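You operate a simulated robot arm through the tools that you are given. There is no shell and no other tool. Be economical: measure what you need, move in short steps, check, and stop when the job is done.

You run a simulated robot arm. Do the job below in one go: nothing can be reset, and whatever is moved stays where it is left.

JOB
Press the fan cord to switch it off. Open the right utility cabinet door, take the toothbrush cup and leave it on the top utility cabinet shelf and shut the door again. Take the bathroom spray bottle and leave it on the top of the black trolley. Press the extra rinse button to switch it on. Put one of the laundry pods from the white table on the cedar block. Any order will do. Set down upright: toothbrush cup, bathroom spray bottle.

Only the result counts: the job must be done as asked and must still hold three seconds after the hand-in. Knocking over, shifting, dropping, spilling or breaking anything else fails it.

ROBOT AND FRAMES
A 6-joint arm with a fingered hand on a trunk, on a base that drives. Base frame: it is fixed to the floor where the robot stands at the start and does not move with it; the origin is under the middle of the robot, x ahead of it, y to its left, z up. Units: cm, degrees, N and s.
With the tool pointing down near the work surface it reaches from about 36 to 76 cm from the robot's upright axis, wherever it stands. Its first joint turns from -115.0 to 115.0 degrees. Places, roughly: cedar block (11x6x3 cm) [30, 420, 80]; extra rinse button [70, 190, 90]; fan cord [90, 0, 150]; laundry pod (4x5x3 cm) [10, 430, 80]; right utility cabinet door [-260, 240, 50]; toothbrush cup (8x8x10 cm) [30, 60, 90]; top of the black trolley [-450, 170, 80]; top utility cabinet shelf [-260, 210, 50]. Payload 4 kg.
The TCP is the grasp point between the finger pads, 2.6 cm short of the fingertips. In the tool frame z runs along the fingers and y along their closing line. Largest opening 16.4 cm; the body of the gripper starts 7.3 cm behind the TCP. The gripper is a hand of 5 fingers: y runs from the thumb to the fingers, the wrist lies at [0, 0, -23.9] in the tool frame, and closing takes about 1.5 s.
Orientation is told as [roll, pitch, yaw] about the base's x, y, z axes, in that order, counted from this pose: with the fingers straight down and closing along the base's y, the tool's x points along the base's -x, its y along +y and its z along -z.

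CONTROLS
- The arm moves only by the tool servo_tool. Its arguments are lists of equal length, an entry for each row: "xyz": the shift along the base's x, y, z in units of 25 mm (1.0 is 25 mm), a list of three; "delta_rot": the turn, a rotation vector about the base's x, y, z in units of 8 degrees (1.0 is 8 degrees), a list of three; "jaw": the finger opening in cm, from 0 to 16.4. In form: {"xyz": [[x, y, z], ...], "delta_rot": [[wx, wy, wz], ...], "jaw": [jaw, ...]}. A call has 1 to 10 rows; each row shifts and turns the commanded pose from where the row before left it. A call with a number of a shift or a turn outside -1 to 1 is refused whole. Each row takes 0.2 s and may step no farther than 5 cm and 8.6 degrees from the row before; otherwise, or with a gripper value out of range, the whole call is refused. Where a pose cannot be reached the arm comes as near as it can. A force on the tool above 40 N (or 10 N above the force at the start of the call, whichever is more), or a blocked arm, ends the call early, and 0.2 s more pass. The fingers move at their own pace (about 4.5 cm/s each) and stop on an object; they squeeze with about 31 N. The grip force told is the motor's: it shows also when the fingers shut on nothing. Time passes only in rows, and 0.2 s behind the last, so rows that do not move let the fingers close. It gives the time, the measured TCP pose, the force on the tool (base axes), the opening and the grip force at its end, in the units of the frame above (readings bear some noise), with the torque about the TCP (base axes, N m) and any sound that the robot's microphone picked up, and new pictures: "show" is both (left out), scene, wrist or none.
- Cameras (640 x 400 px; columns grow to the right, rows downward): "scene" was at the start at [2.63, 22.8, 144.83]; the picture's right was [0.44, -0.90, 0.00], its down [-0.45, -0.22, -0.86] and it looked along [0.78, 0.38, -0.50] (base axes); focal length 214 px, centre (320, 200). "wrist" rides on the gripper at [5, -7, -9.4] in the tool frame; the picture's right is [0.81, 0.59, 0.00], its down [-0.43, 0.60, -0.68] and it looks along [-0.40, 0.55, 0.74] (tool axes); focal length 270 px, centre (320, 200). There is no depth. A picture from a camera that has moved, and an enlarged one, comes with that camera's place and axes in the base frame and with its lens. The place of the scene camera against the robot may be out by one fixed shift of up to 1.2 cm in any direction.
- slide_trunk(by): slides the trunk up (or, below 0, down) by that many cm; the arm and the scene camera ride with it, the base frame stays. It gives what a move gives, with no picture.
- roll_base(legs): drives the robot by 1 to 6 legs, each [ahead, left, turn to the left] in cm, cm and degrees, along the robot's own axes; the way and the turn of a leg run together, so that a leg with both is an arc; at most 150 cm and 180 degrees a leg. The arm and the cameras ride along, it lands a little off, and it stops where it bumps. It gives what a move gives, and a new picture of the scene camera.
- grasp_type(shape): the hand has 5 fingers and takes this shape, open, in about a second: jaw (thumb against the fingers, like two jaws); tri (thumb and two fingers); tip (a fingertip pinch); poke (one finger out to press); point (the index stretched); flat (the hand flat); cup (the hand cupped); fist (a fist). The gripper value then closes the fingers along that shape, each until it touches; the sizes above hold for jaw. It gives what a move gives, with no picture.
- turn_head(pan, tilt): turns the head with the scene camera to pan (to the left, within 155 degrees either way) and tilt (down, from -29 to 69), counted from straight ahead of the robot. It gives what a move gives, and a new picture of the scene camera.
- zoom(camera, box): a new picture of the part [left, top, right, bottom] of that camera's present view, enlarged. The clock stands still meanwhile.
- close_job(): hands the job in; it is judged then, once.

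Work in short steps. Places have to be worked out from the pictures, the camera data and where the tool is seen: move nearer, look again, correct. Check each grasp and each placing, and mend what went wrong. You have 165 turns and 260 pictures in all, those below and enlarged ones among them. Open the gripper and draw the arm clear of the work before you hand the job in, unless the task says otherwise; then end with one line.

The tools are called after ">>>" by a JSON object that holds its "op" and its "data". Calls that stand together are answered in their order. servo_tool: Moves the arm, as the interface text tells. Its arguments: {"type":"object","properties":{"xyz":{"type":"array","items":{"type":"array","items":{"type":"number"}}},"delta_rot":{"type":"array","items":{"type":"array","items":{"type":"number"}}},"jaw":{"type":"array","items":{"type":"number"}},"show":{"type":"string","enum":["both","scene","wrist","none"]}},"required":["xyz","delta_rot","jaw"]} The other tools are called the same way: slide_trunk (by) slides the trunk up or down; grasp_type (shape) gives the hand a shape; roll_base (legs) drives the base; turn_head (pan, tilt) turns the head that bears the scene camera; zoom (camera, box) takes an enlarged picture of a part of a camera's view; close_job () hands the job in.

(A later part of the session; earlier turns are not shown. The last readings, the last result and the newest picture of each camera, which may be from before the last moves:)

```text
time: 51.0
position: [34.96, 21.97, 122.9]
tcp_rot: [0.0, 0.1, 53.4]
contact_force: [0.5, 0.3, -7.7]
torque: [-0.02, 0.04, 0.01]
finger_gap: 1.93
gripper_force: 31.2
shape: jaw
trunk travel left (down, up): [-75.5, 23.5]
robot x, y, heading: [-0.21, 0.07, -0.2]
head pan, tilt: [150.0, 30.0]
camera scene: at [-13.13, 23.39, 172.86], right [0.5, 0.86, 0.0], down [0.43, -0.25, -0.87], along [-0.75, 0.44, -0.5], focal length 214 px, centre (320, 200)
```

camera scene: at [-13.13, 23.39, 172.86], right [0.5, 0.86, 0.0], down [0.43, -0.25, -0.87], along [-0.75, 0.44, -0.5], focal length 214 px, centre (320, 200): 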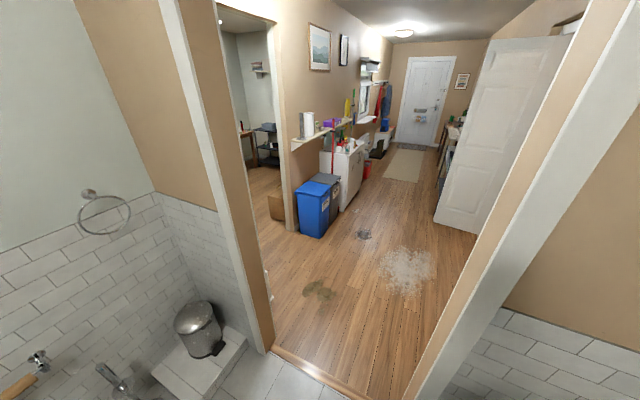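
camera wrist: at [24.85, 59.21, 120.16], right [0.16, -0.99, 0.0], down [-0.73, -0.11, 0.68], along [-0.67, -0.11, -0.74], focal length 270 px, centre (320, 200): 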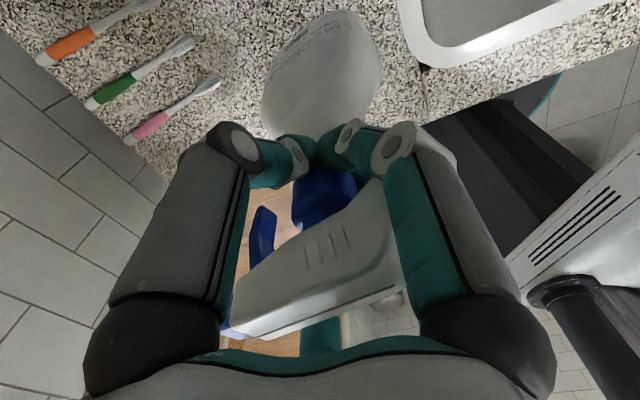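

I need to know what's behind before backing off and turning; I look to the rear right.

>>> {"op": "turn_head", "data": {"pan": -150, "tilt": 45}}

>>> {"op": "turn_head", "data": {"pan": 140, "tilt": 65}}

```text
time: 55.1
position: [34.97, 21.93, 122.78]
tcp_rot: [0.0, 0.0, 53.4]
contact_force: [0.3, 1.0, -7.6]
torque: [-0.01, 0.01, 0.01]
finger_gap: 1.93
gripper_force: 31.3
shape: jaw
trunk travel left (down, up): [-75.5, 23.5]
robot x, y, heading: [-0.15, -0.26, -0.4]
head pan, tilt: [-150.0, 45.0]
camera scene: at [-12.38, 14.79, 170.6], right [-0.5, 0.87, 0.0], down [0.61, 0.35, -0.71], along [-0.61, -0.35, -0.71], focal length 214 px, centre (320, 200)
```

scene: 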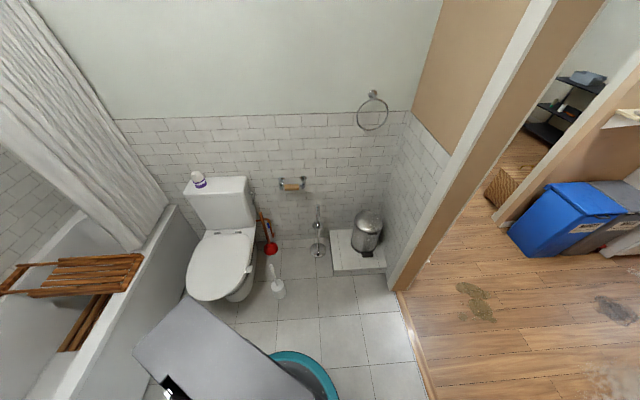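

```text
time: 59.0
position: [35.01, 21.96, 122.79]
tcp_rot: [0.0, 0.0, 53.4]
contact_force: [0.8, -0.5, -8.0]
torque: [0.01, 0.05, 0.0]
finger_gap: 1.96
gripper_force: 31.2
shape: jaw
trunk travel left (down, up): [-75.5, 23.5]
robot x, y, heading: [-0.16, -0.3, -0.3]
head pan, tilt: [140.0, 65.0]
camera scene: at [-9.95, 22.75, 168.09], right [0.65, 0.76, 0.0], down [0.69, -0.59, -0.42], along [-0.32, 0.27, -0.91], focal length 214 px, centre (320, 200)
```

scene: 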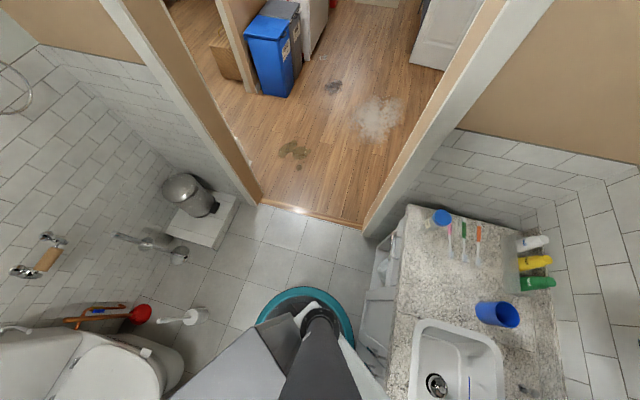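

Space behind is fine. The bathroom is rotated ~37°, the door lies along bearing ~127° (opening ~93 cm). I back off from the counter and turn left.

>>> {"op": "roll_base", "data": {"legs": [[-9, -7, 0], [0, 0, 127]]}}

>>> {"op": "turn_head", "data": {"pan": 0, "tilt": 40}}

```text
time: 65.5
position: [-47.3, 8.12, 122.78]
tcp_rot: [-0.1, 0.0, 179.9]
contact_force: [0.0, 0.5, -6.7]
torque: [-0.03, 0.0, 0.0]
finger_gap: 1.95
gripper_force: 31.1
shape: jaw
trunk travel left (down, up): [-75.5, 23.5]
robot x, y, heading: [-8.76, -7.48, 126.2]
head pan, tilt: [140.0, 65.0]
camera scene: at [-20.3, -28.49, 168.09], right [-1.0, 0.07, 0.0], down [0.06, 0.9, -0.42], along [-0.03, -0.42, -0.91], focal length 214 px, centre (320, 200)
```

scene: 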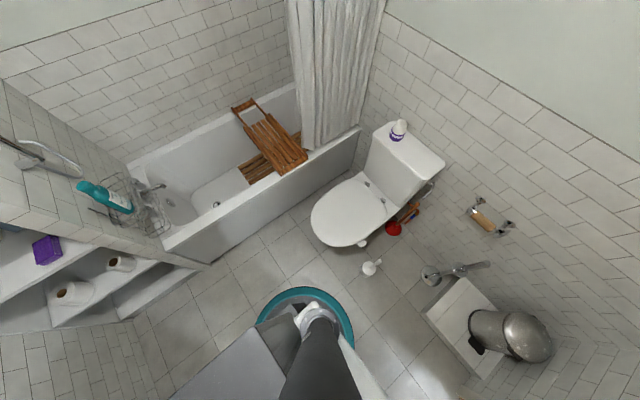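

```text
time: 67.7
position: [-47.33, 8.15, 122.77]
tcp_rot: [0.0, 0.0, 179.9]
contact_force: [0.3, 0.3, -7.1]
torque: [-0.03, -0.01, -0.03]
finger_gap: 1.94
gripper_force: 31.4
shape: jaw
trunk travel left (down, up): [-75.5, 23.5]
robot x, y, heading: [-8.72, -6.69, 126.4]
head pan, tilt: [0.0, 40.0]
camera scene: at [-24.93, -15.58, 171.32], right [0.81, 0.59, 0.0], down [0.38, -0.52, -0.77], along [-0.45, 0.62, -0.64], focal length 214 px, centre (320, 200)
```

scene: 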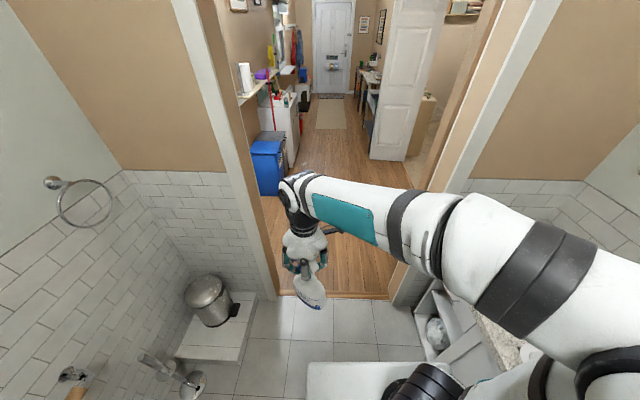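

Robot is centred on the doorway (posts at v≈±47 of its line). I drive straight through into the hall.

>>> {"op": "roll_base", "data": {"legs": [[145, 0, 0.6], [30, 0, 0]]}}

>>> {"op": "turn_head", "data": {"pan": 70, "tilt": 35}}

```text
time: 76.6
position: [-151.46, 148.28, 122.87]
tcp_rot: [0.0, 0.0, -179.6]
contact_force: [0.0, 0.4, -7.1]
torque: [-0.03, 0.02, 0.04]
finger_gap: 1.93
gripper_force: 30.9
shape: jaw
trunk travel left (down, up): [-75.5, 23.5]
robot x, y, heading: [-112.7, 133.62, 126.9]
head pan, tilt: [0.0, 40.0]
camera scene: at [-128.83, 124.76, 171.32], right [0.8, 0.6, 0.0], down [0.39, -0.52, -0.77], along [-0.46, 0.61, -0.64], focal length 214 px, centre (320, 200)
```

scene: 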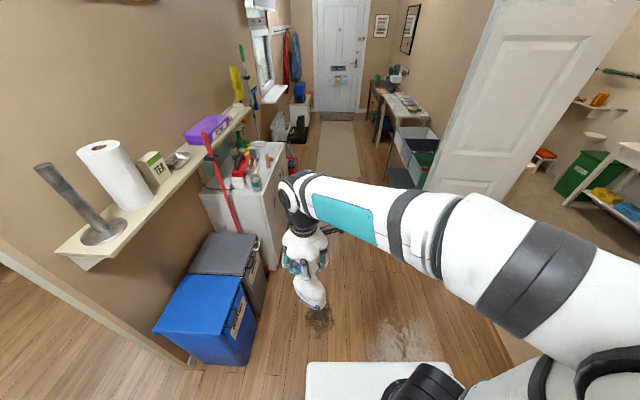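

```text
time: 78.0
position: [-151.36, 148.03, 122.86]
tcp_rot: [0.0, 0.1, -179.6]
contact_force: [0.0, -1.0, -7.2]
torque: [-0.03, 0.01, 0.02]
finger_gap: 1.94
gripper_force: 31.1
shape: jaw
trunk travel left (down, up): [-75.5, 23.5]
robot x, y, heading: [-113.18, 133.76, 126.7]
head pan, tilt: [70.0, 35.0]
camera scene: at [-132.1, 115.32, 172.07], right [-0.29, 0.96, 0.0], down [0.55, 0.17, -0.82], along [-0.78, -0.24, -0.57], focal length 214 px, centre (320, 200)
```

scene: 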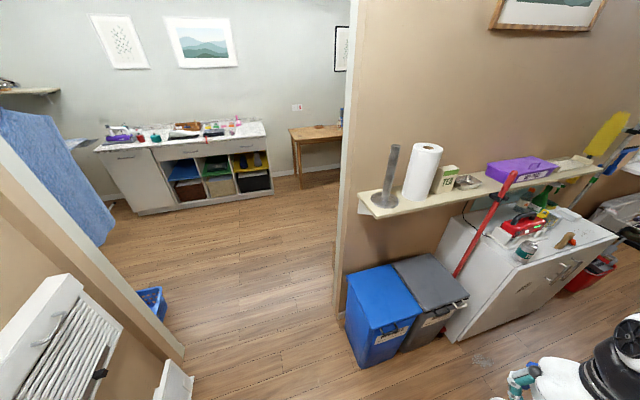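

Opening to the next room spans u≈105–213. I turn left 90° and drive ahead through it, then look right toward the trolley.

>>> {"op": "roll_base", "data": {"legs": [[0, 0, 90], [150, 9, 0], [25, 0, 0]]}}

>>> {"op": "turn_head", "data": {"pan": -70, "tilt": 30}}

```text
refused: leg 2 is longer than a leg can be; nothing moved
```

```text
time: 80.2
position: [-151.31, 148.1, 122.81]
tcp_rot: [0.0, 0.1, -179.7]
contact_force: [0.5, -0.2, -7.3]
torque: [-0.03, 0.02, -0.03]
finger_gap: 1.96
gripper_force: 30.9
shape: jaw
trunk travel left (down, up): [-75.5, 23.5]
robot x, y, heading: [-112.9, 133.33, 126.7]
head pan, tilt: [-70.0, 30.0]
camera scene: at [-118.72, 125.43, 172.86], right [0.84, -0.55, 0.0], down [-0.27, -0.42, -0.87], along [0.47, 0.72, -0.5], focal length 214 px, centre (320, 200)
```

scene: 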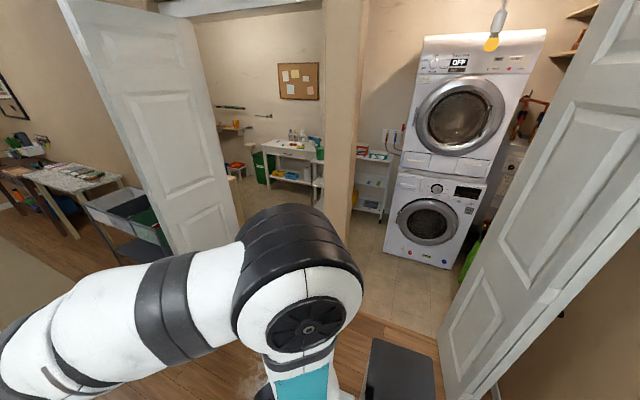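

That view usefully shows the laundry room to the right (washer, white table). Now the drive, with shorter legs.

>>> {"op": "roll_base", "data": {"legs": [[0, 0, 90], [120, 8, 0], [55, 0, 0]]}}

>>> {"op": "turn_head", "data": {"pan": -70, "tilt": 30}}

```text
time: 92.8
position: [-262.87, -15.26, 122.73]
tcp_rot: [0.0, 0.1, -89.8]
contact_force: [0.1, -1.2, -7.4]
torque: [0.0, -0.04, 0.04]
finger_gap: 1.91
gripper_force: 30.9
shape: jaw
trunk travel left (down, up): [-75.5, 23.5]
robot x, y, heading: [-248.15, 23.0, -143.3]
head pan, tilt: [-70.0, 30.0]
camera scene: at [-239.34, 17.1, 172.86], right [0.55, 0.83, 0.0], down [0.42, -0.27, -0.87], along [-0.72, 0.48, -0.5], focal length 214 px, centre (320, 200)
```

scene: 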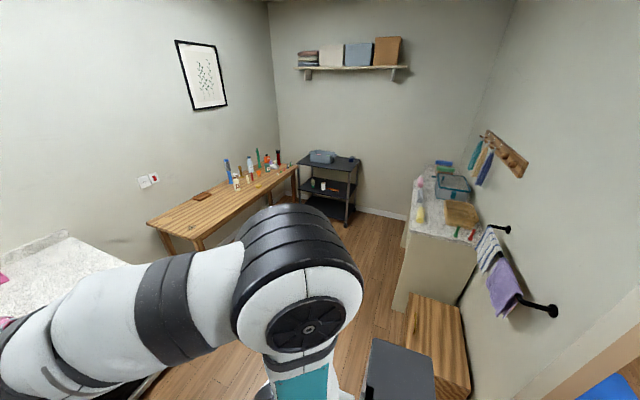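

```text
time: 93.4
position: [-262.86, -15.19, 122.79]
tcp_rot: [0.0, 0.1, -89.8]
contact_force: [-0.8, -0.6, -7.6]
torque: [-0.03, 0.02, 0.01]
finger_gap: 1.93
gripper_force: 30.8
shape: jaw
trunk travel left (down, up): [-75.5, 23.5]
robot x, y, heading: [-248.3, 23.17, -143.4]
head pan, tilt: [-70.0, 30.0]
camera scene: at [-239.26, 17.16, 172.86], right [0.55, 0.83, 0.0], down [0.42, -0.27, -0.87], along [-0.72, 0.48, -0.5], focal length 214 px, centre (320, 200)
```

scene: 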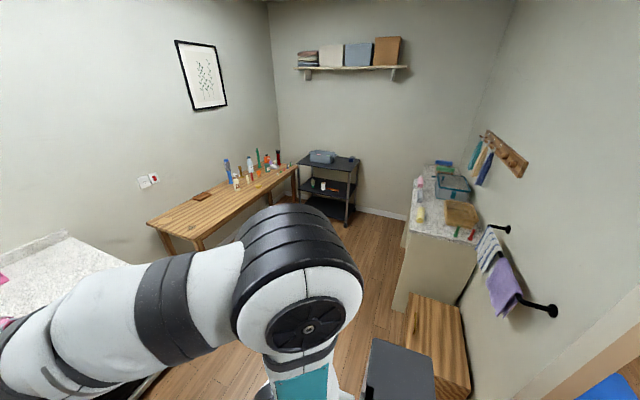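

Trolley top at about [-449, 178], a clear corridor between wooden table and counter leads there. I turn right and approach in legs.

>>> {"op": "roll_base", "data": {"legs": [[0, 0, -90], [60, 40, 0], [100, 5, 0]]}}

>>> {"op": "turn_head", "data": {"pan": 10, "tilt": 45}}

```text
time: 106.1
position: [-419.22, 141.76, 122.73]
tcp_rot: [0.0, 0.0, -179.9]
contact_force: [0.1, 0.0, -7.8]
torque: [-0.03, -0.03, 0.0]
finger_gap: 1.93
gripper_force: 31.3
shape: jaw
trunk travel left (down, up): [-75.5, 23.5]
robot x, y, heading: [-380.67, 127.36, 126.6]
head pan, tilt: [-70.0, 30.0]
camera scene: at [-386.61, 119.05, 172.86], right [0.83, -0.55, 0.0], down [-0.27, -0.42, -0.87], along [0.48, 0.72, -0.5], focal length 214 px, centre (320, 200)
```

scene: 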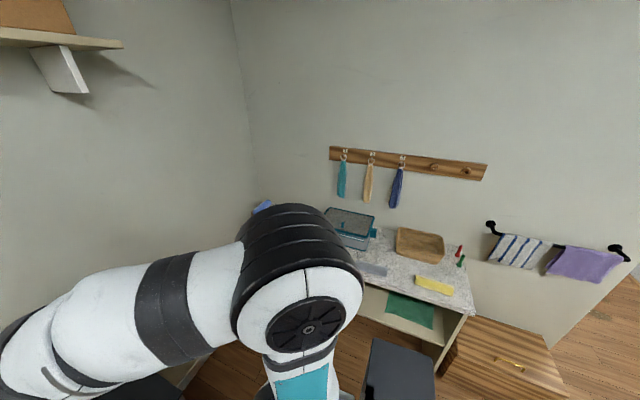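

```text
time: 107.6
position: [-419.2, 141.72, 122.75]
tcp_rot: [0.1, 0.1, -179.8]
contact_force: [-0.4, 0.2, -7.5]
torque: [-0.02, -0.02, 0.0]
finger_gap: 1.93
gripper_force: 31.4
shape: jaw
trunk travel left (down, up): [-75.5, 23.5]
robot x, y, heading: [-380.63, 127.13, 126.4]
head pan, tilt: [10.0, 45.0]
camera scene: at [-397.46, 117.05, 170.59], right [0.69, 0.73, 0.0], down [0.51, -0.49, -0.71], along [-0.51, 0.49, -0.71], focal length 214 px, centre (320, 200)
```

scene: 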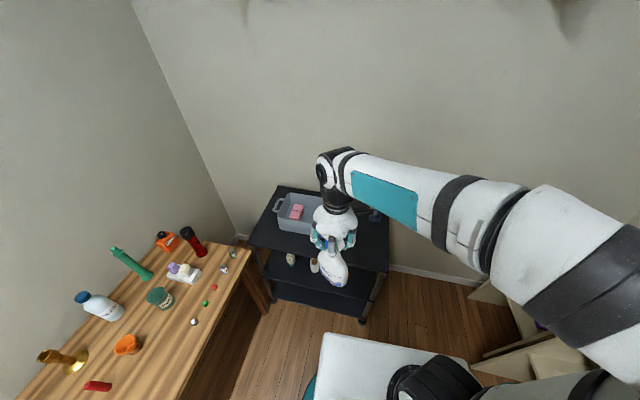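

Trolley top spans u≈384–429, v≈225–290, tray on the left, small item at the back right. I roll 10 cm nearer and zoom on the free spot.

>>> {"op": "roll_base", "data": {"legs": [[10, 0, 0]]}}

>>> {"op": "zoom", "data": {"camera": "scene", "box": [220, 160, 420, 320]}}

```text
time: 108.8
position: [-425.23, 150.06, 122.81]
tcp_rot: [0.1, 0.0, -179.9]
contact_force: [-0.7, 1.4, -7.7]
torque: [0.01, -0.01, 0.0]
finger_gap: 1.95
gripper_force: 30.9
shape: jaw
trunk travel left (down, up): [-75.5, 23.5]
robot x, y, heading: [-386.61, 134.85, 126.5]
head pan, tilt: [10.0, 45.0]
camera scene: at [-403.56, 125.26, 170.59], right [0.69, 0.73, 0.0], down [0.51, -0.49, -0.71], along [-0.51, 0.49, -0.71], focal length 214 px, centre (320, 200)
```

scene: 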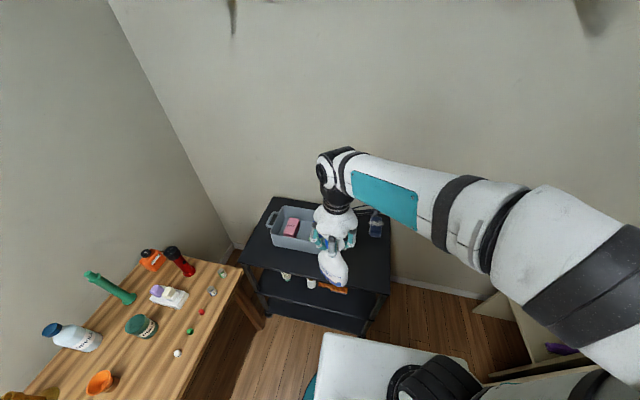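

```text
2.50 times, centred on (320, 240) of scene
camera zoom: at [-403.56, 125.26, 170.59], right [0.69, 0.73, 0.0], down [0.51, -0.49, -0.71], along [-0.51, 0.49, -0.71], focal length 536 px, centre (320, 100)
```

zoom: 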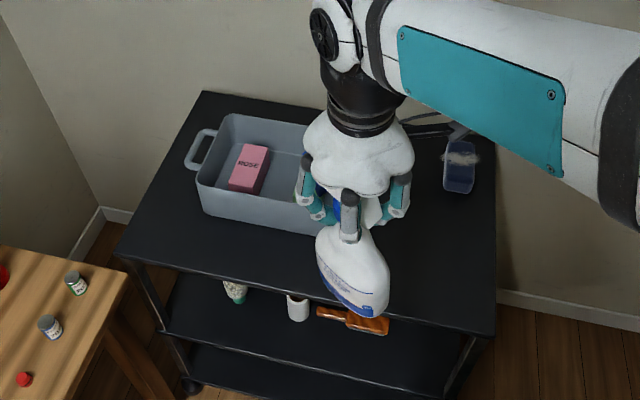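

Free spot chosen at [-430, 170] (between tray and the dark bottle). I move over it and lower partway.

>>> {"op": "servo_tool", "data": {"xyz": [[-0.24, 0.99, 0], [-0.24, 0.99, 0], [-0.24, 0.99, 0], [-0.24, 0.99, 0], [-0.24, 0.99, 0], [-0.24, 0.99, 0], [-0.24, 0.99, 0], [-0.24, 0.99, 0], [0, 0, -0.8], [0, 0, -0.8]], "delta_rot": [[0, 0, 0], [0, 0, 0], [0, 0, 0], [0, 0, 0], [0, 0, 0], [0, 0, 0], [0, 0, 0], [0, 0, 0], [0, 0, 0], [0, 0, 0]], "jaw": [1, 1, 1, 1, 1, 1, 1, 1, 1, 1], "show": "both"}}

>>> {"op": "zoom", "data": {"camera": "scene", "box": [220, 160, 420, 320]}}

```text
time: 111.0
position: [-429.84, 169.78, 118.76]
tcp_rot: [-0.1, 0.2, -179.8]
contact_force: [-0.2, 1.0, -7.4]
torque: [0.03, 0.01, 0.02]
finger_gap: 1.91
gripper_force: 30.8
shape: jaw
trunk travel left (down, up): [-75.5, 23.5]
robot x, y, heading: [-386.51, 135.06, 126.5]
head pan, tilt: [10.0, 45.0]
camera scene: at [-403.49, 125.19, 170.6], right [0.69, 0.73, 0.0], down [0.51, -0.49, -0.71], along [-0.51, 0.49, -0.71], focal length 214 px, centre (320, 200)
camera wrist: at [-424.89, 176.78, 127.99], right [0.81, -0.58, 0.0], down [-0.43, -0.6, 0.68], along [-0.39, -0.55, -0.74], focal length 270 px, centre (320, 200)
```

scene: 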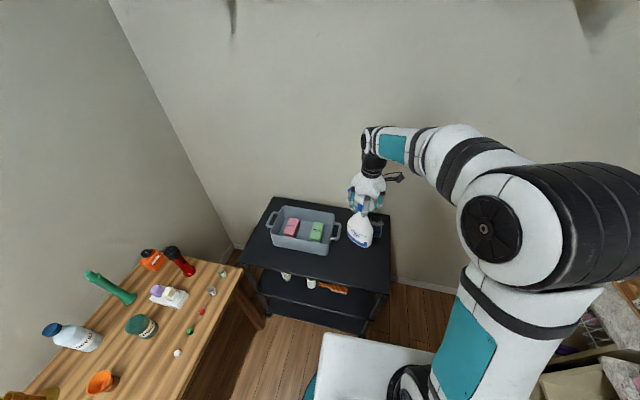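
wrist: 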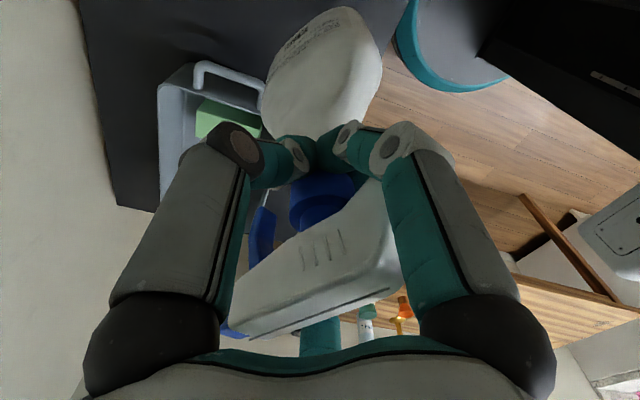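

```text
2.50 times, centred on (320, 240) of scene
camera zoom: at [-403.49, 125.19, 170.6], right [0.69, 0.73, 0.0], down [0.51, -0.49, -0.71], along [-0.51, 0.49, -0.71], focal length 536 px, centre (320, 100)
```

zoom: 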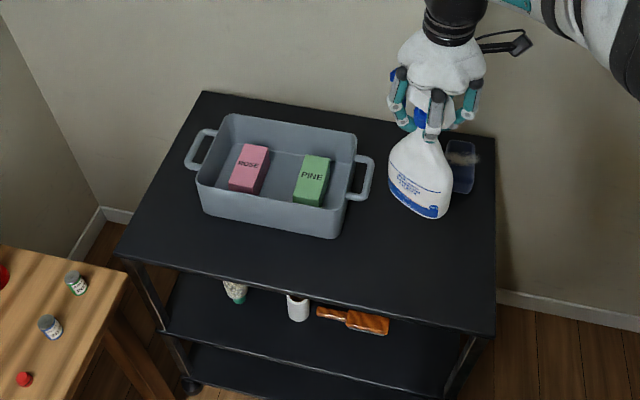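

Tray handle reaches v≈248, so I nudge 3 cm away from it and lower toward the top.

>>> {"op": "servo_tool", "data": {"xyz": [[0.6, 0.25, 0], [0.6, 0.15, 0], [0, 0, -0.8], [0, 0, -0.8], [0, 0, -0.8], [0, 0, -0.8], [0, 0, -0.8], [0, 0, -0.8]], "delta_rot": [[0, 0, 0], [0, 0, 0], [0, 0, 0], [0, 0, 0], [0, 0, 0], [0, 0, 0], [0, 0, 0], [0, 0, 0]], "jaw": [1, 1, 1, 1, 1, 1, 1, 1], "show": "none"}}

>>> {"op": "zoom", "data": {"camera": "scene", "box": [220, 160, 420, 320]}}

```text
time: 112.8
position: [-427.01, 170.64, 106.81]
tcp_rot: [0.0, 0.0, -179.8]
contact_force: [-0.4, -0.3, -6.5]
torque: [-0.02, 0.03, 0.01]
finger_gap: 1.91
gripper_force: 30.6
shape: jaw
trunk travel left (down, up): [-75.5, 23.5]
robot x, y, heading: [-386.64, 135.34, 126.5]
head pan, tilt: [10.0, 45.0]
```

```text
2.50 times, centred on (320, 240) of scene
camera zoom: at [-403.49, 125.17, 170.59], right [0.69, 0.73, 0.0], down [0.51, -0.49, -0.71], along [-0.51, 0.49, -0.71], focal length 536 px, centre (320, 100)
```

zoom: 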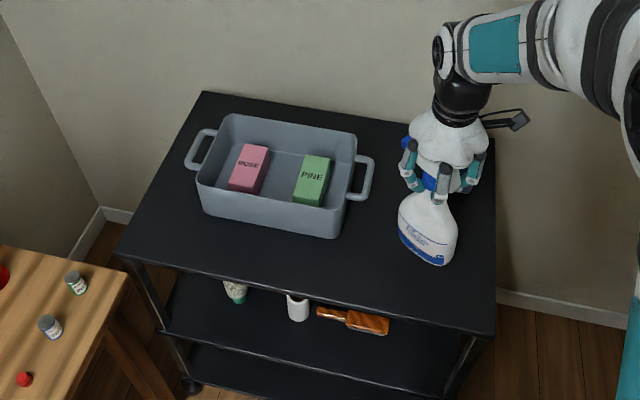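

Over a clear spot, about 3 cm above. I lower in small steps until the weight comes off.

>>> {"op": "servo_tool", "data": {"xyz": [[0, 0, -0.3], [0, 0, -0.3], [0, 0, -0.2], [0, 0, 0]], "delta_rot": [[0, 0, 0], [0, 0, 0], [0, 0, 0], [0, 0, 0]], "jaw": [1, 1, 1, 1], "show": "none"}}

>>> {"op": "servo_tool", "data": {"xyz": [[0, 0, -0.15], [0, 0, -0.15], [0, 0, -0.15], [0, 0, 0]], "delta_rot": [[0, 0, 0], [0, 0, 0], [0, 0, 0], [0, 0, 0]], "jaw": [1, 1, 1, 1], "show": "none"}}

```text
time: 113.8
position: [-427.05, 170.64, 104.69]
tcp_rot: [-0.1, 0.2, -179.8]
contact_force: [-0.1, 0.6, -7.0]
torque: [-0.04, 0.03, -0.01]
finger_gap: 1.93
gripper_force: 31.1
shape: jaw
trunk travel left (down, up): [-75.5, 23.5]
robot x, y, heading: [-386.74, 135.11, 126.6]
head pan, tilt: [10.0, 45.0]
```

```text
time: 114.8
position: [-426.93, 170.64, 103.68]
tcp_rot: [0.0, 0.1, -179.9]
contact_force: [-1.5, 0.7, -7.4]
torque: [0.0, -0.03, 0.0]
finger_gap: 1.94
gripper_force: 30.8
shape: jaw
trunk travel left (down, up): [-75.5, 23.5]
robot x, y, heading: [-386.66, 135.15, 126.5]
head pan, tilt: [10.0, 45.0]
```

Not touching yet; I keep lowering.

>>> {"op": "servo_tool", "data": {"xyz": [[0, 0, -0.15], [0, 0, -0.15], [0, 0, -0.15], [0, 0, -0.15], [0, 0, 0]], "delta_rot": [[0, 0, 0], [0, 0, 0], [0, 0, 0], [0, 0, 0], [0, 0, 0]], "jaw": [1, 1, 1, 1, 1], "show": "none"}}

>>> {"op": "zoom", "data": {"camera": "scene", "box": [280, 180, 420, 290]}}

```text
time: 116.0
position: [-426.83, 170.83, 102.16]
tcp_rot: [0.0, 0.1, -179.8]
contact_force: [0.7, -0.4, -7.2]
torque: [-0.02, 0.0, 0.0]
finger_gap: 1.9
gripper_force: 30.5
shape: jaw
trunk travel left (down, up): [-75.5, 23.5]
robot x, y, heading: [-386.6, 134.93, 126.6]
head pan, tilt: [10.0, 45.0]
```

```text
3.64 times, centred on (350, 235) of scene
camera zoom: at [-403.45, 125.14, 170.59], right [0.69, 0.73, 0.0], down [0.51, -0.49, -0.71], along [-0.51, 0.49, -0.71], focal length 780 px, centre (211, 73)
```

zoom: 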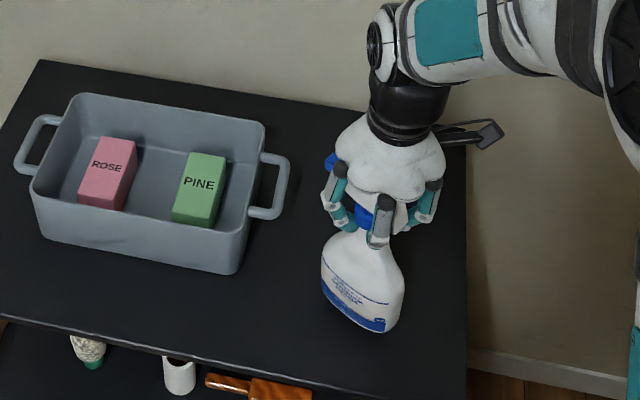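

>>> {"op": "servo_tool", "data": {"xyz": [[0, 0, -0.15], [0, 0, -0.15], [0, 0, -0.15], [0, 0, -0.15], [0, 0, -0.15], [0, 0, -0.15], [0, 0, 0]], "delta_rot": [[0, 0, 0], [0, 0, 0], [0, 0, 0], [0, 0, 0], [0, 0, 0], [0, 0, 0], [0, 0, 0]], "jaw": [1, 1, 1, 1, 1, 1, 1], "show": "none"}}

>>> {"op": "zoom", "data": {"camera": "scene", "box": [280, 180, 420, 290]}}

```text
time: 117.6
position: [-426.93, 170.83, 100.17]
tcp_rot: [-0.2, -0.2, -179.8]
contact_force: [5.1, 2.0, 28.1]
torque: [-0.04, -0.05, 0.0]
finger_gap: 1.98
gripper_force: 31.5
shape: jaw
trunk travel left (down, up): [-75.5, 23.5]
robot x, y, heading: [-386.45, 135.05, 126.6]
head pan, tilt: [10.0, 45.0]
```

```text
3.64 times, centred on (350, 235) of scene
camera zoom: at [-403.13, 124.96, 170.67], right [0.69, 0.73, 0.0], down [0.51, -0.49, -0.71], along [-0.51, 0.49, -0.71], focal length 780 px, centre (211, 73)
```

zoom: 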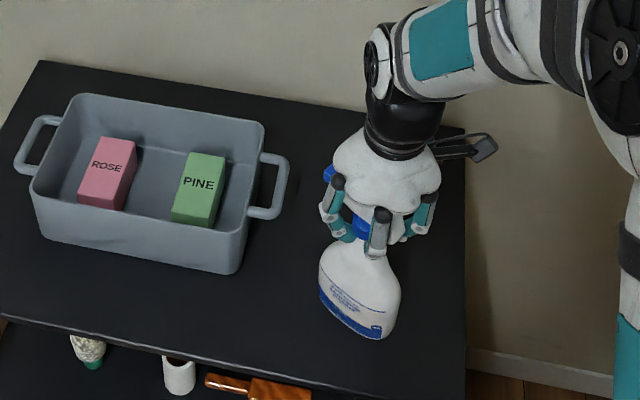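

It is standing on the top now (28 N). I ease up slightly, then open.

>>> {"op": "servo_tool", "data": {"xyz": [[0, 0, 0.15], [0, 0, 0], [0, 0, 0], [0, 0, 0], [0, 0, 0], [0, 0, 0], [0, 0, 0]], "delta_rot": [[0, 0, 0], [0, 0, 0], [0, 0, 0], [0, 0, 0], [0, 0, 0], [0, 0, 0], [0, 0, 0]], "jaw": [1, 1, 3, 5, 7, 9, 9], "show": "wrist"}}

>>> {"op": "zoom", "data": {"camera": "scene", "box": [280, 180, 420, 290]}}

```text
time: 119.2
position: [-426.89, 170.72, 100.28]
tcp_rot: [0.0, 0.1, -179.9]
contact_force: [0.0, 0.6, 0.0]
torque: [0.0, -0.01, -0.02]
finger_gap: 8.96
gripper_force: 0.2
shape: jaw
trunk travel left (down, up): [-75.5, 23.5]
robot x, y, heading: [-386.45, 135.38, 127.1]
head pan, tilt: [10.0, 45.0]
camera wrist: at [-421.92, 177.64, 109.47], right [0.81, -0.58, 0.0], down [-0.43, -0.6, 0.68], along [-0.39, -0.55, -0.74], focal length 270 px, centre (320, 200)
```

wrist: 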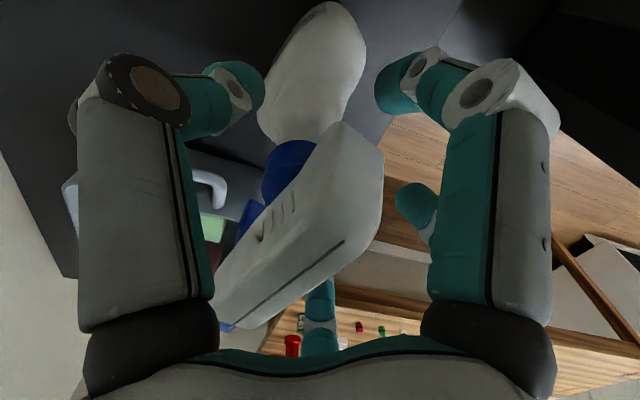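

```text
3.64 times, centred on (350, 235) of scene
camera zoom: at [-403.41, 125.09, 170.6], right [0.69, 0.73, 0.0], down [0.51, -0.49, -0.71], along [-0.51, 0.49, -0.71], focal length 780 px, centre (211, 73)
```

zoom: 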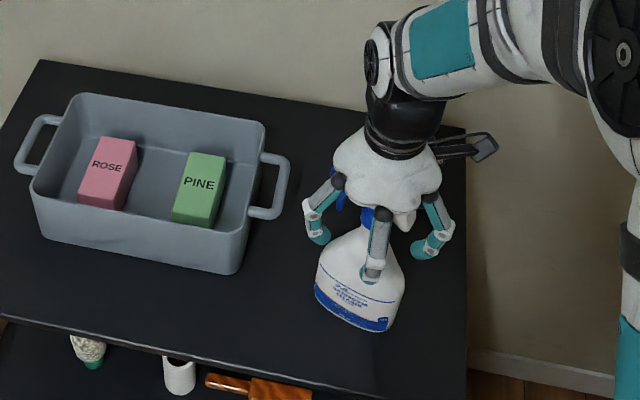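

Released and standing. I raise the hand straight up.

>>> {"op": "servo_tool", "data": {"xyz": [[0, 0, 0.5], [0, 0, 0.7], [0, 0, 0.8], [0, 0, 0.8], [0, 0, 0.8], [0, 0, 0.8], [0.1, -0.5, 0.4], [0.1, -0.9, 0], [0.1, -0.9, 0], [0.1, -0.9, 0]], "delta_rot": [[0, 0, 0], [0, 0, 0], [0, 0, 0], [0, 0, 0], [0, 0, 0], [0, 0, 0], [0, 0, 0], [0, 0, 0], [0, 0, 0], [0, 0, 0]], "jaw": [9, 9, 9, 9, 9, 9, 9, 9, 9, 9], "show": "scene"}}

>>> {"op": "zoom", "data": {"camera": "scene", "box": [220, 160, 420, 320]}}

```text
time: 121.4
position: [-425.87, 162.61, 112.27]
tcp_rot: [0.0, 0.1, -179.8]
contact_force: [-0.5, -0.2, 1.1]
torque: [0.03, 0.0, 0.0]
finger_gap: 8.94
gripper_force: 0.1
shape: jaw
trunk travel left (down, up): [-75.5, 23.5]
robot x, y, heading: [-386.77, 135.03, 126.6]
head pan, tilt: [10.0, 45.0]
camera scene: at [-403.38, 125.03, 170.6], right [0.69, 0.73, 0.0], down [0.51, -0.49, -0.71], along [-0.51, 0.49, -0.71], focal length 214 px, centre (320, 200)
```

scene: 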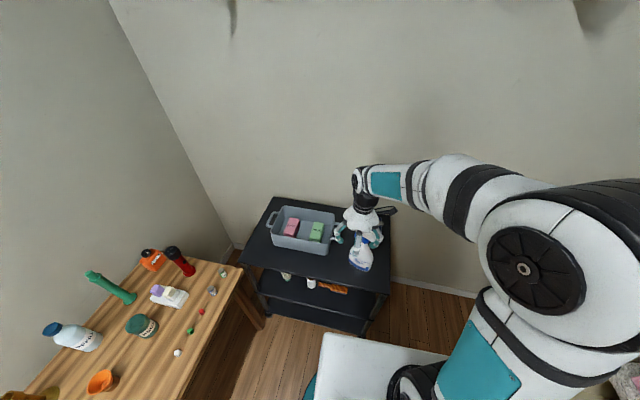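

```text
2.50 times, centred on (320, 240) of scene
camera zoom: at [-403.38, 125.03, 170.6], right [0.69, 0.73, 0.0], down [0.51, -0.49, -0.71], along [-0.51, 0.49, -0.71], focal length 536 px, centre (320, 100)
```

zoom: 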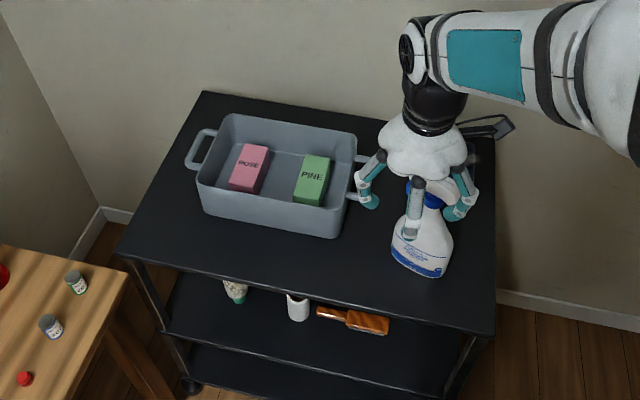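

The bottle stands free and the hand is above it. I raise a bit more and retract toward the robot.

>>> {"op": "servo_tool", "data": {"xyz": [[0, 0, 0.8], [0, 0, 0.8], [0.7, -0.6, 0], [0.7, -0.6, 0], [0.7, -0.6, 0], [0.5, -0.6, 0]], "delta_rot": [[0, 0, 0], [0, 0, 0], [0, 0, 0], [0, 0, 0], [0, 0, 0], [0, 0, 0]], "jaw": [9, 9, 9, 9, 9, 9], "show": "scene"}}

>>> {"op": "zoom", "data": {"camera": "scene", "box": [280, 180, 420, 290]}}

```text
time: 122.8
position: [-419.39, 156.65, 116.07]
tcp_rot: [0.0, 0.1, -179.8]
contact_force: [0.3, -0.2, -0.6]
torque: [-0.02, 0.0, 0.03]
finger_gap: 8.97
gripper_force: 0.0
shape: jaw
trunk travel left (down, up): [-75.5, 23.5]
robot x, y, heading: [-386.48, 135.48, 126.7]
head pan, tilt: [10.0, 45.0]
camera scene: at [-403.34, 125.05, 170.6], right [0.69, 0.73, 0.0], down [0.51, -0.49, -0.71], along [-0.51, 0.49, -0.71], focal length 214 px, centre (320, 200)
```

scene: 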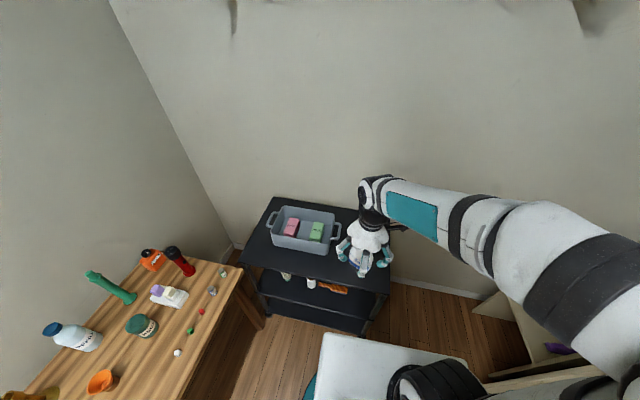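

```text
3.64 times, centred on (350, 235) of scene
camera zoom: at [-403.34, 125.05, 170.6], right [0.69, 0.73, 0.0], down [0.51, -0.49, -0.71], along [-0.51, 0.49, -0.71], focal length 780 px, centre (211, 73)
```

zoom: 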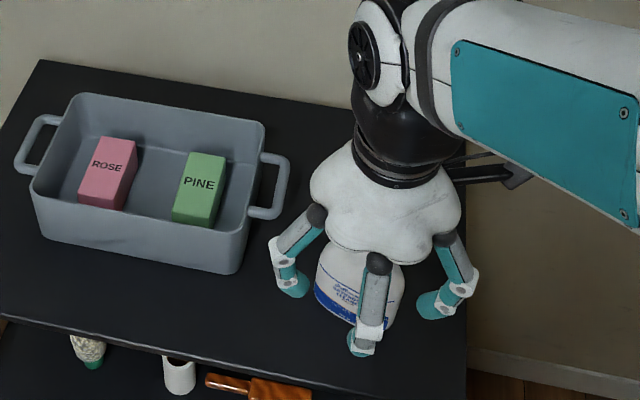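

The bottle stands upright on the trolley. I reverse out of the room, strafing back into the hall facing along it.

>>> {"op": "roll_base", "data": {"legs": [[-120, -3, 0], [-66, -38, 0], [0, -85, 0], [0, -80, 0]]}}

>>> {"op": "turn_head", "data": {"pan": 15, "tilt": 30}}

```text
time: 140.7
position: [-143.74, 133.71, 116.09]
tcp_rot: [0.0, 0.2, -177.9]
contact_force: [0.1, 0.0, -0.1]
torque: [-0.03, 0.03, -0.03]
finger_gap: 8.95
gripper_force: 0.1
shape: jaw
trunk travel left (down, up): [-75.5, 23.5]
robot x, y, heading: [-110.3, 113.03, 128.5]
head pan, tilt: [10.0, 45.0]
camera scene: at [-126.66, 102.6, 170.61], right [0.66, 0.75, 0.0], down [0.53, -0.47, -0.71], along [-0.53, 0.47, -0.71], focal length 214 px, centre (320, 200)
```

scene: 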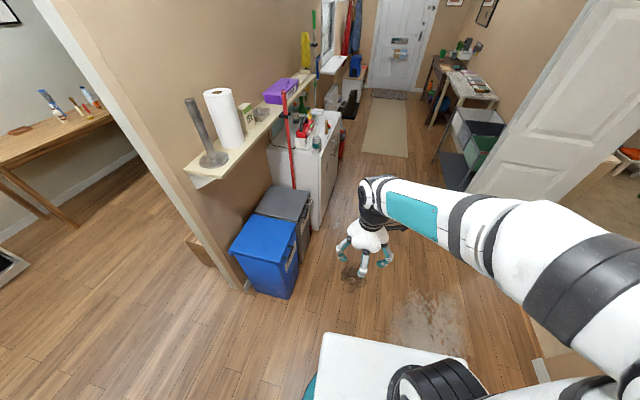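

```text
time: 141.4
position: [-143.74, 133.7, 116.11]
tcp_rot: [0.1, 0.1, -178.0]
contact_force: [0.4, 0.6, -0.1]
torque: [0.03, -0.01, 0.03]
finger_gap: 8.96
gripper_force: 0.1
shape: jaw
trunk travel left (down, up): [-75.5, 23.5]
robot x, y, heading: [-110.3, 113.07, 128.1]
head pan, tilt: [15.0, 30.0]
camera scene: at [-127.88, 102.57, 172.85], right [0.6, 0.8, 0.0], down [0.4, -0.3, -0.87], along [-0.69, 0.52, -0.5], focal length 214 px, centre (320, 200)
```

scene: 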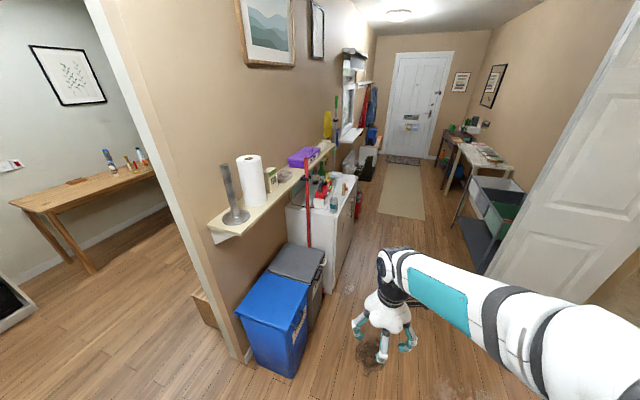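

I drive up the hall alongside the cabinet and look left at its doors.

>>> {"op": "roll_base", "data": {"legs": [[75, -25, -1.3], [80, 0, 0]]}}

>>> {"op": "turn_head", "data": {"pan": 75, "tilt": 45}}

```text
time: 149.5
position: [-218.79, 270.61, 116.15]
tcp_rot: [0.0, 0.1, -178.0]
contact_force: [0.9, -0.1, -0.1]
torque: [0.02, -0.01, -0.03]
finger_gap: 8.96
gripper_force: 0.0
shape: jaw
trunk travel left (down, up): [-75.5, 23.5]
robot x, y, heading: [-185.34, 250.27, 128.7]
head pan, tilt: [15.0, 30.0]
camera scene: at [-202.87, 239.56, 172.86], right [0.6, 0.8, 0.0], down [0.4, -0.3, -0.87], along [-0.7, 0.52, -0.5], focal length 214 px, centre (320, 200)
```

scene: 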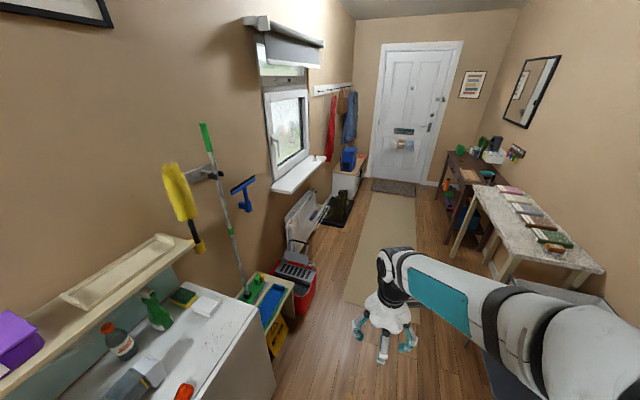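

```text
time: 150.8
position: [-218.7, 270.64, 116.17]
tcp_rot: [0.0, 0.1, -177.9]
contact_force: [0.7, -0.4, -0.2]
torque: [0.03, 0.03, -0.01]
finger_gap: 8.97
gripper_force: 0.1
shape: jaw
trunk travel left (down, up): [-75.5, 23.5]
robot x, y, heading: [-185.26, 250.16, 128.4]
head pan, tilt: [75.0, 45.0]
camera scene: at [-203.04, 230.89, 170.6], right [-0.4, 0.92, 0.0], down [0.65, 0.28, -0.71], along [-0.65, -0.28, -0.71], focal length 214 px, centre (320, 200)
```

scene: 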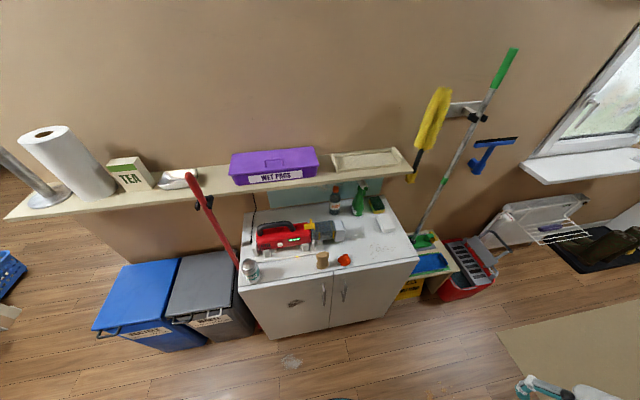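

I see the two cabinet doors; the right one has its handle near the centre seam (≈[-246, 225, 70]), hinge on the right (u≈362). I turn to face the cabinet and stand back.

>>> {"op": "roll_base", "data": {"legs": [[0, 0, 88.5], [-16, -24, 0]]}}

>>> {"op": "slide_trunk", "data": {"by": -38}}

>>> {"op": "turn_head", "data": {"pan": 0, "tilt": 35}}

```text
time: 156.6
position: [-207.79, 245.47, 116.05]
tcp_rot: [0.0, 0.1, -89.0]
contact_force: [0.8, 0.7, -0.6]
torque: [0.0, 0.0, 0.01]
finger_gap: 8.97
gripper_force: 0.1
shape: jaw
trunk travel left (down, up): [-75.5, 23.5]
robot x, y, heading: [-186.6, 278.66, -142.5]
head pan, tilt: [75.0, 45.0]
camera scene: at [-167.04, 260.27, 170.61], right [-0.92, -0.38, 0.0], down [-0.27, 0.65, -0.71], along [0.27, -0.65, -0.71], focal length 214 px, centre (320, 200)
```

scene: 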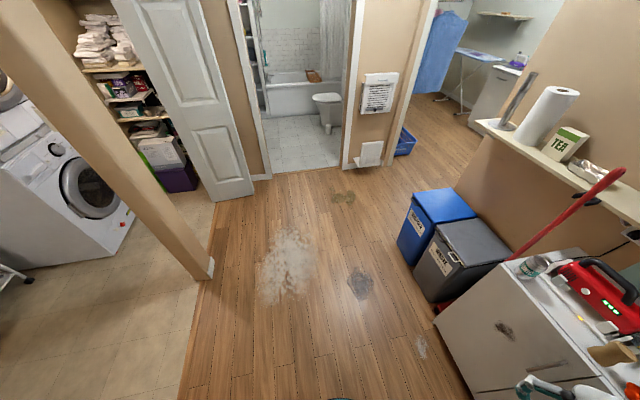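

```text
time: 160.2
position: [-207.81, 245.45, 78.11]
tcp_rot: [0.0, 0.2, -89.0]
contact_force: [0.9, 0.2, 0.4]
torque: [0.0, -0.03, -0.02]
finger_gap: 8.98
gripper_force: 0.1
shape: jaw
trunk travel left (down, up): [-37.5, 61.5]
robot x, y, heading: [-186.46, 278.43, -142.6]
head pan, tilt: [75.0, 45.0]
```

```text
time: 161.7
position: [-207.73, 245.36, 78.11]
tcp_rot: [0.0, 0.1, -89.0]
contact_force: [-0.2, 0.2, 0.6]
torque: [-0.02, 0.01, -0.02]
finger_gap: 8.96
gripper_force: 0.1
shape: jaw
trunk travel left (down, up): [-37.5, 61.5]
robot x, y, heading: [-186.68, 278.59, -142.8]
head pan, tilt: [0.0, 35.0]
camera scene: at [-177.13, 262.31, 134.08], right [-0.61, 0.79, 0.0], down [0.46, 0.35, -0.82], along [-0.65, -0.5, -0.57], focal length 214 px, centre (320, 200)
```

scene: 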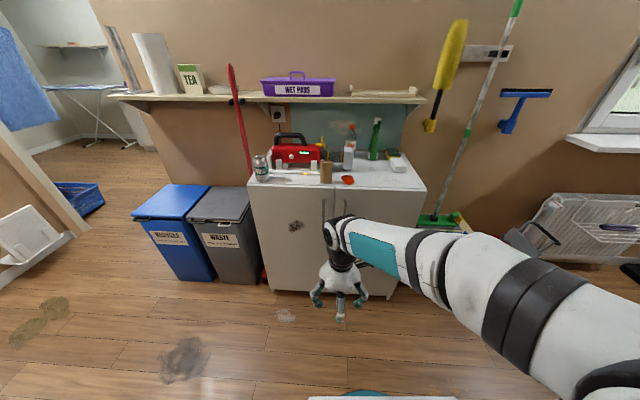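

I zoom on the handles to locate the right one.

>>> {"op": "zoom", "data": {"camera": "scene", "box": [240, 150, 440, 300]}}

```text
2.67 times, centred on (340, 225) of scene
camera zoom: at [-177.13, 262.31, 134.08], right [-0.61, 0.79, 0.0], down [0.46, 0.35, -0.82], along [-0.65, -0.5, -0.57], focal length 572 px, centre (267, 133)
```

zoom: 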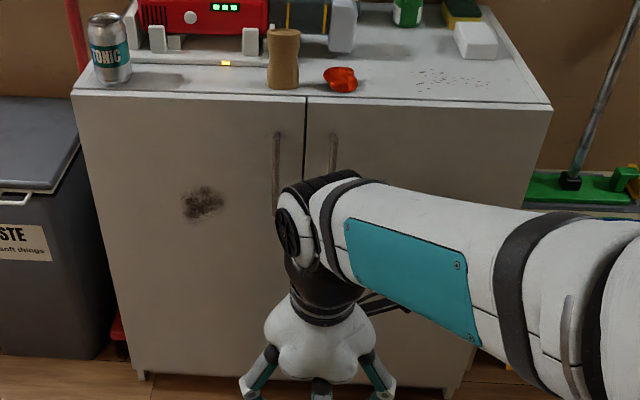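

Right handle is a vertical bar at about [-245.5, 224, 62–80]. I lower the trunk and turn the hand to point horizontally at the door.

>>> {"op": "slide_trunk", "data": {"by": -20}}

>>> {"op": "servo_tool", "data": {"xyz": [[-0.5, -0.4, 0.4], [-0.5, -0.4, 0.4], [-0.5, -0.4, 0.4], [-0.5, -0.4, 0.4], [-0.5, -0.4, 0.4], [-0.5, -0.4, 0.4], [-0.5, -0.4, 0.4], [0, 0, 0.3], [0, 0, 0.3], [0, 0, 0.3]], "delta_rot": [[0, 0, -0.96], [0, 0, -0.96], [0, 0, -0.96], [0, 0, -0.96], [0, 0, -0.96], [0, 0, -0.96], [0, 0, -0.96], [-0.6, 0.8, 0], [-0.6, 0.8, 0], [-0.6, 0.8, 0]], "jaw": [8, 8, 8, 8, 8, 8, 8, 8, 8, 8], "show": "none"}}

>>> {"op": "servo_tool", "data": {"xyz": [[-0.2, -0.15, 0.3], [-0.2, -0.15, 0.3], [-0.2, -0.15, 0], [-0.2, -0.15, 0], [-0.2, -0.15, 0], [-0.2, -0.15, 0], [-0.2, -0.15, 0], [-0.2, -0.15, 0]], "delta_rot": [[-0.6, 0.8, 0], [-0.6, 0.8, 0], [-0.6, 0.8, 0], [-0.6, 0.8, 0], [-0.6, 0.8, 0], [-0.6, 0.8, 0], [-0.6, 0.8, 0], [-0.6, 0.8, 0]], "jaw": [8, 8, 8, 8, 8, 8, 8, 8], "show": "both"}}

```text
time: 163.9
position: [-207.88, 245.27, 58.04]
tcp_rot: [-0.1, 0.0, -89.0]
contact_force: [0.9, 0.2, 0.0]
torque: [0.02, -0.01, 0.01]
finger_gap: 8.98
gripper_force: 0.0
shape: jaw
trunk travel left (down, up): [-17.5, 81.5]
robot x, y, heading: [-186.95, 278.04, -142.6]
head pan, tilt: [0.0, 35.0]
```

```text
time: 166.1
position: [-216.58, 238.39, 67.37]
tcp_rot: [-0.3, -24.0, -142.7]
contact_force: [1.0, -0.6, 0.1]
torque: [0.04, -0.02, 0.01]
finger_gap: 8.05
gripper_force: 0.0
shape: jaw
trunk travel left (down, up): [-17.5, 81.5]
robot x, y, heading: [-186.7, 278.35, -142.7]
head pan, tilt: [0.0, 35.0]
```

```text
time: 167.9
position: [-221.27, 233.4, 68.92]
tcp_rot: [-8.9, -88.1, -134.1]
contact_force: [-0.8, 0.8, 0.0]
torque: [0.0, 0.01, 0.0]
finger_gap: 8.03
gripper_force: 0.1
shape: jaw
out of reach, approached as far as the arm can: row 2, 3, 7, 8
trunk travel left (down, up): [-17.5, 81.5]
robot x, y, heading: [-186.3, 278.29, -142.6]
head pan, tilt: [0.0, 35.0]
camera scene: at [-177.12, 262.35, 114.15], right [-0.61, 0.79, 0.0], down [0.46, 0.35, -0.82], along [-0.65, -0.5, -0.57], focal length 214 px, centre (320, 200)
camera wrist: at [-217.86, 244.71, 64.01], right [0.37, -0.45, -0.81], down [0.89, -0.08, 0.45], along [-0.27, -0.89, 0.37], focal length 270 px, centre (320, 200)
```

scene: 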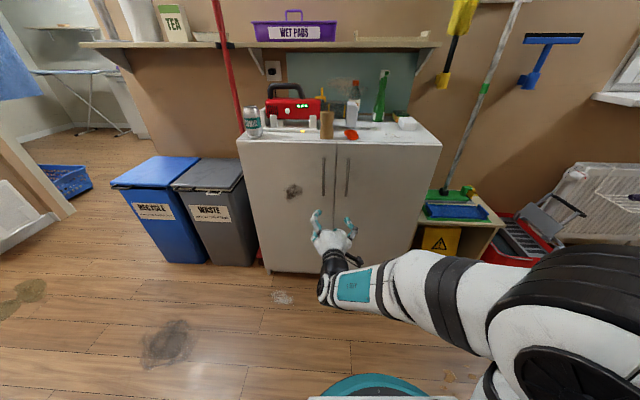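
wrist: 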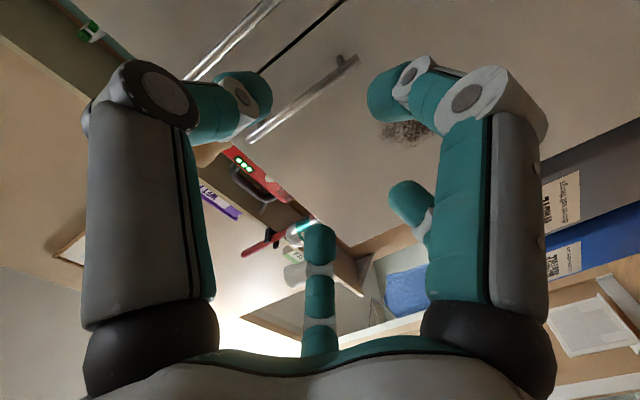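

Handle confirmed at u≈326.5, z≈62–80. I shift 7 cm sideways, go forward to v≈51 and check with the wrist camera.

>>> {"op": "servo_tool", "data": {"xyz": [[-0.5, 0.6, 0.2], [-0.5, 0.6, 0.2], [-0.6, 0.55, 0.2], [-0.7, -0.2, 0], [-0.7, -0.55, 0], [-0.7, -0.55, 0], [-0.7, -0.55, 0], [-0.7, -0.55, 0], [-0.6, -0.45, 0]], "delta_rot": [[0, 0, 0], [0, 0, 0], [0, 0, 0], [0, 0, 0], [0, 0, 0], [0, 0, 0], [0, 0, 0], [0, 0, 0], [0, 0, 0]], "jaw": [7, 7, 7, 7, 7, 7, 7, 7, 7], "show": "both"}}

```text
time: 169.9
position: [-236.22, 229.32, 70.42]
tcp_rot: [-10.1, -87.8, -132.9]
contact_force: [-1.0, -0.8, -0.8]
torque: [0.01, -0.03, -0.02]
finger_gap: 7.01
gripper_force: 0.2
shape: jaw
out of reach, approached as far as the arm can: row 1, 2
trunk travel left (down, up): [-17.5, 81.5]
robot x, y, heading: [-186.92, 278.59, -142.5]
head pan, tilt: [0.0, 35.0]
camera scene: at [-177.13, 262.33, 114.08], right [-0.61, 0.79, 0.0], down [0.46, 0.35, -0.82], along [-0.65, -0.5, -0.57], focal length 214 px, centre (320, 200)
camera wrist: at [-232.83, 240.68, 65.67], right [0.37, -0.45, -0.81], down [0.89, -0.08, 0.45], along [-0.27, -0.89, 0.37], focal length 270 px, centre (320, 200)
```

scene: 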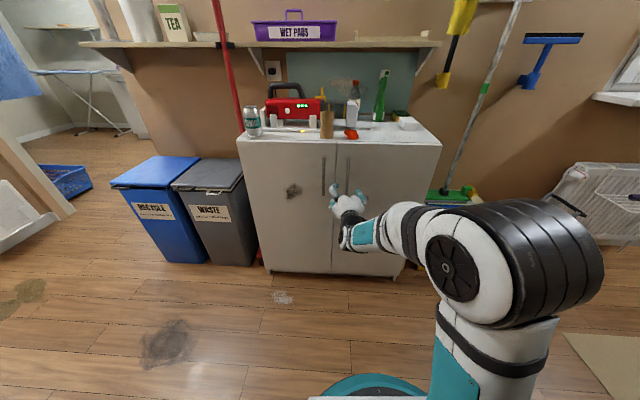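
wrist: 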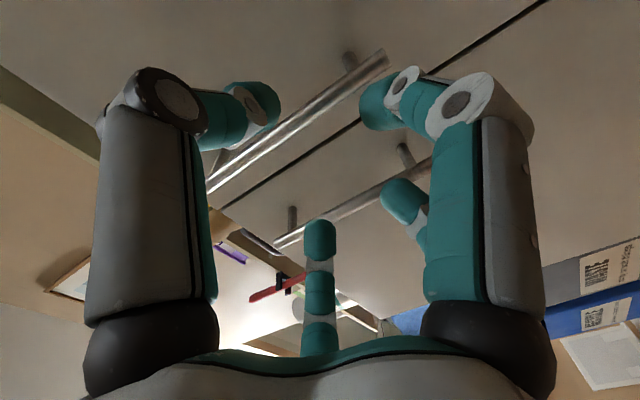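

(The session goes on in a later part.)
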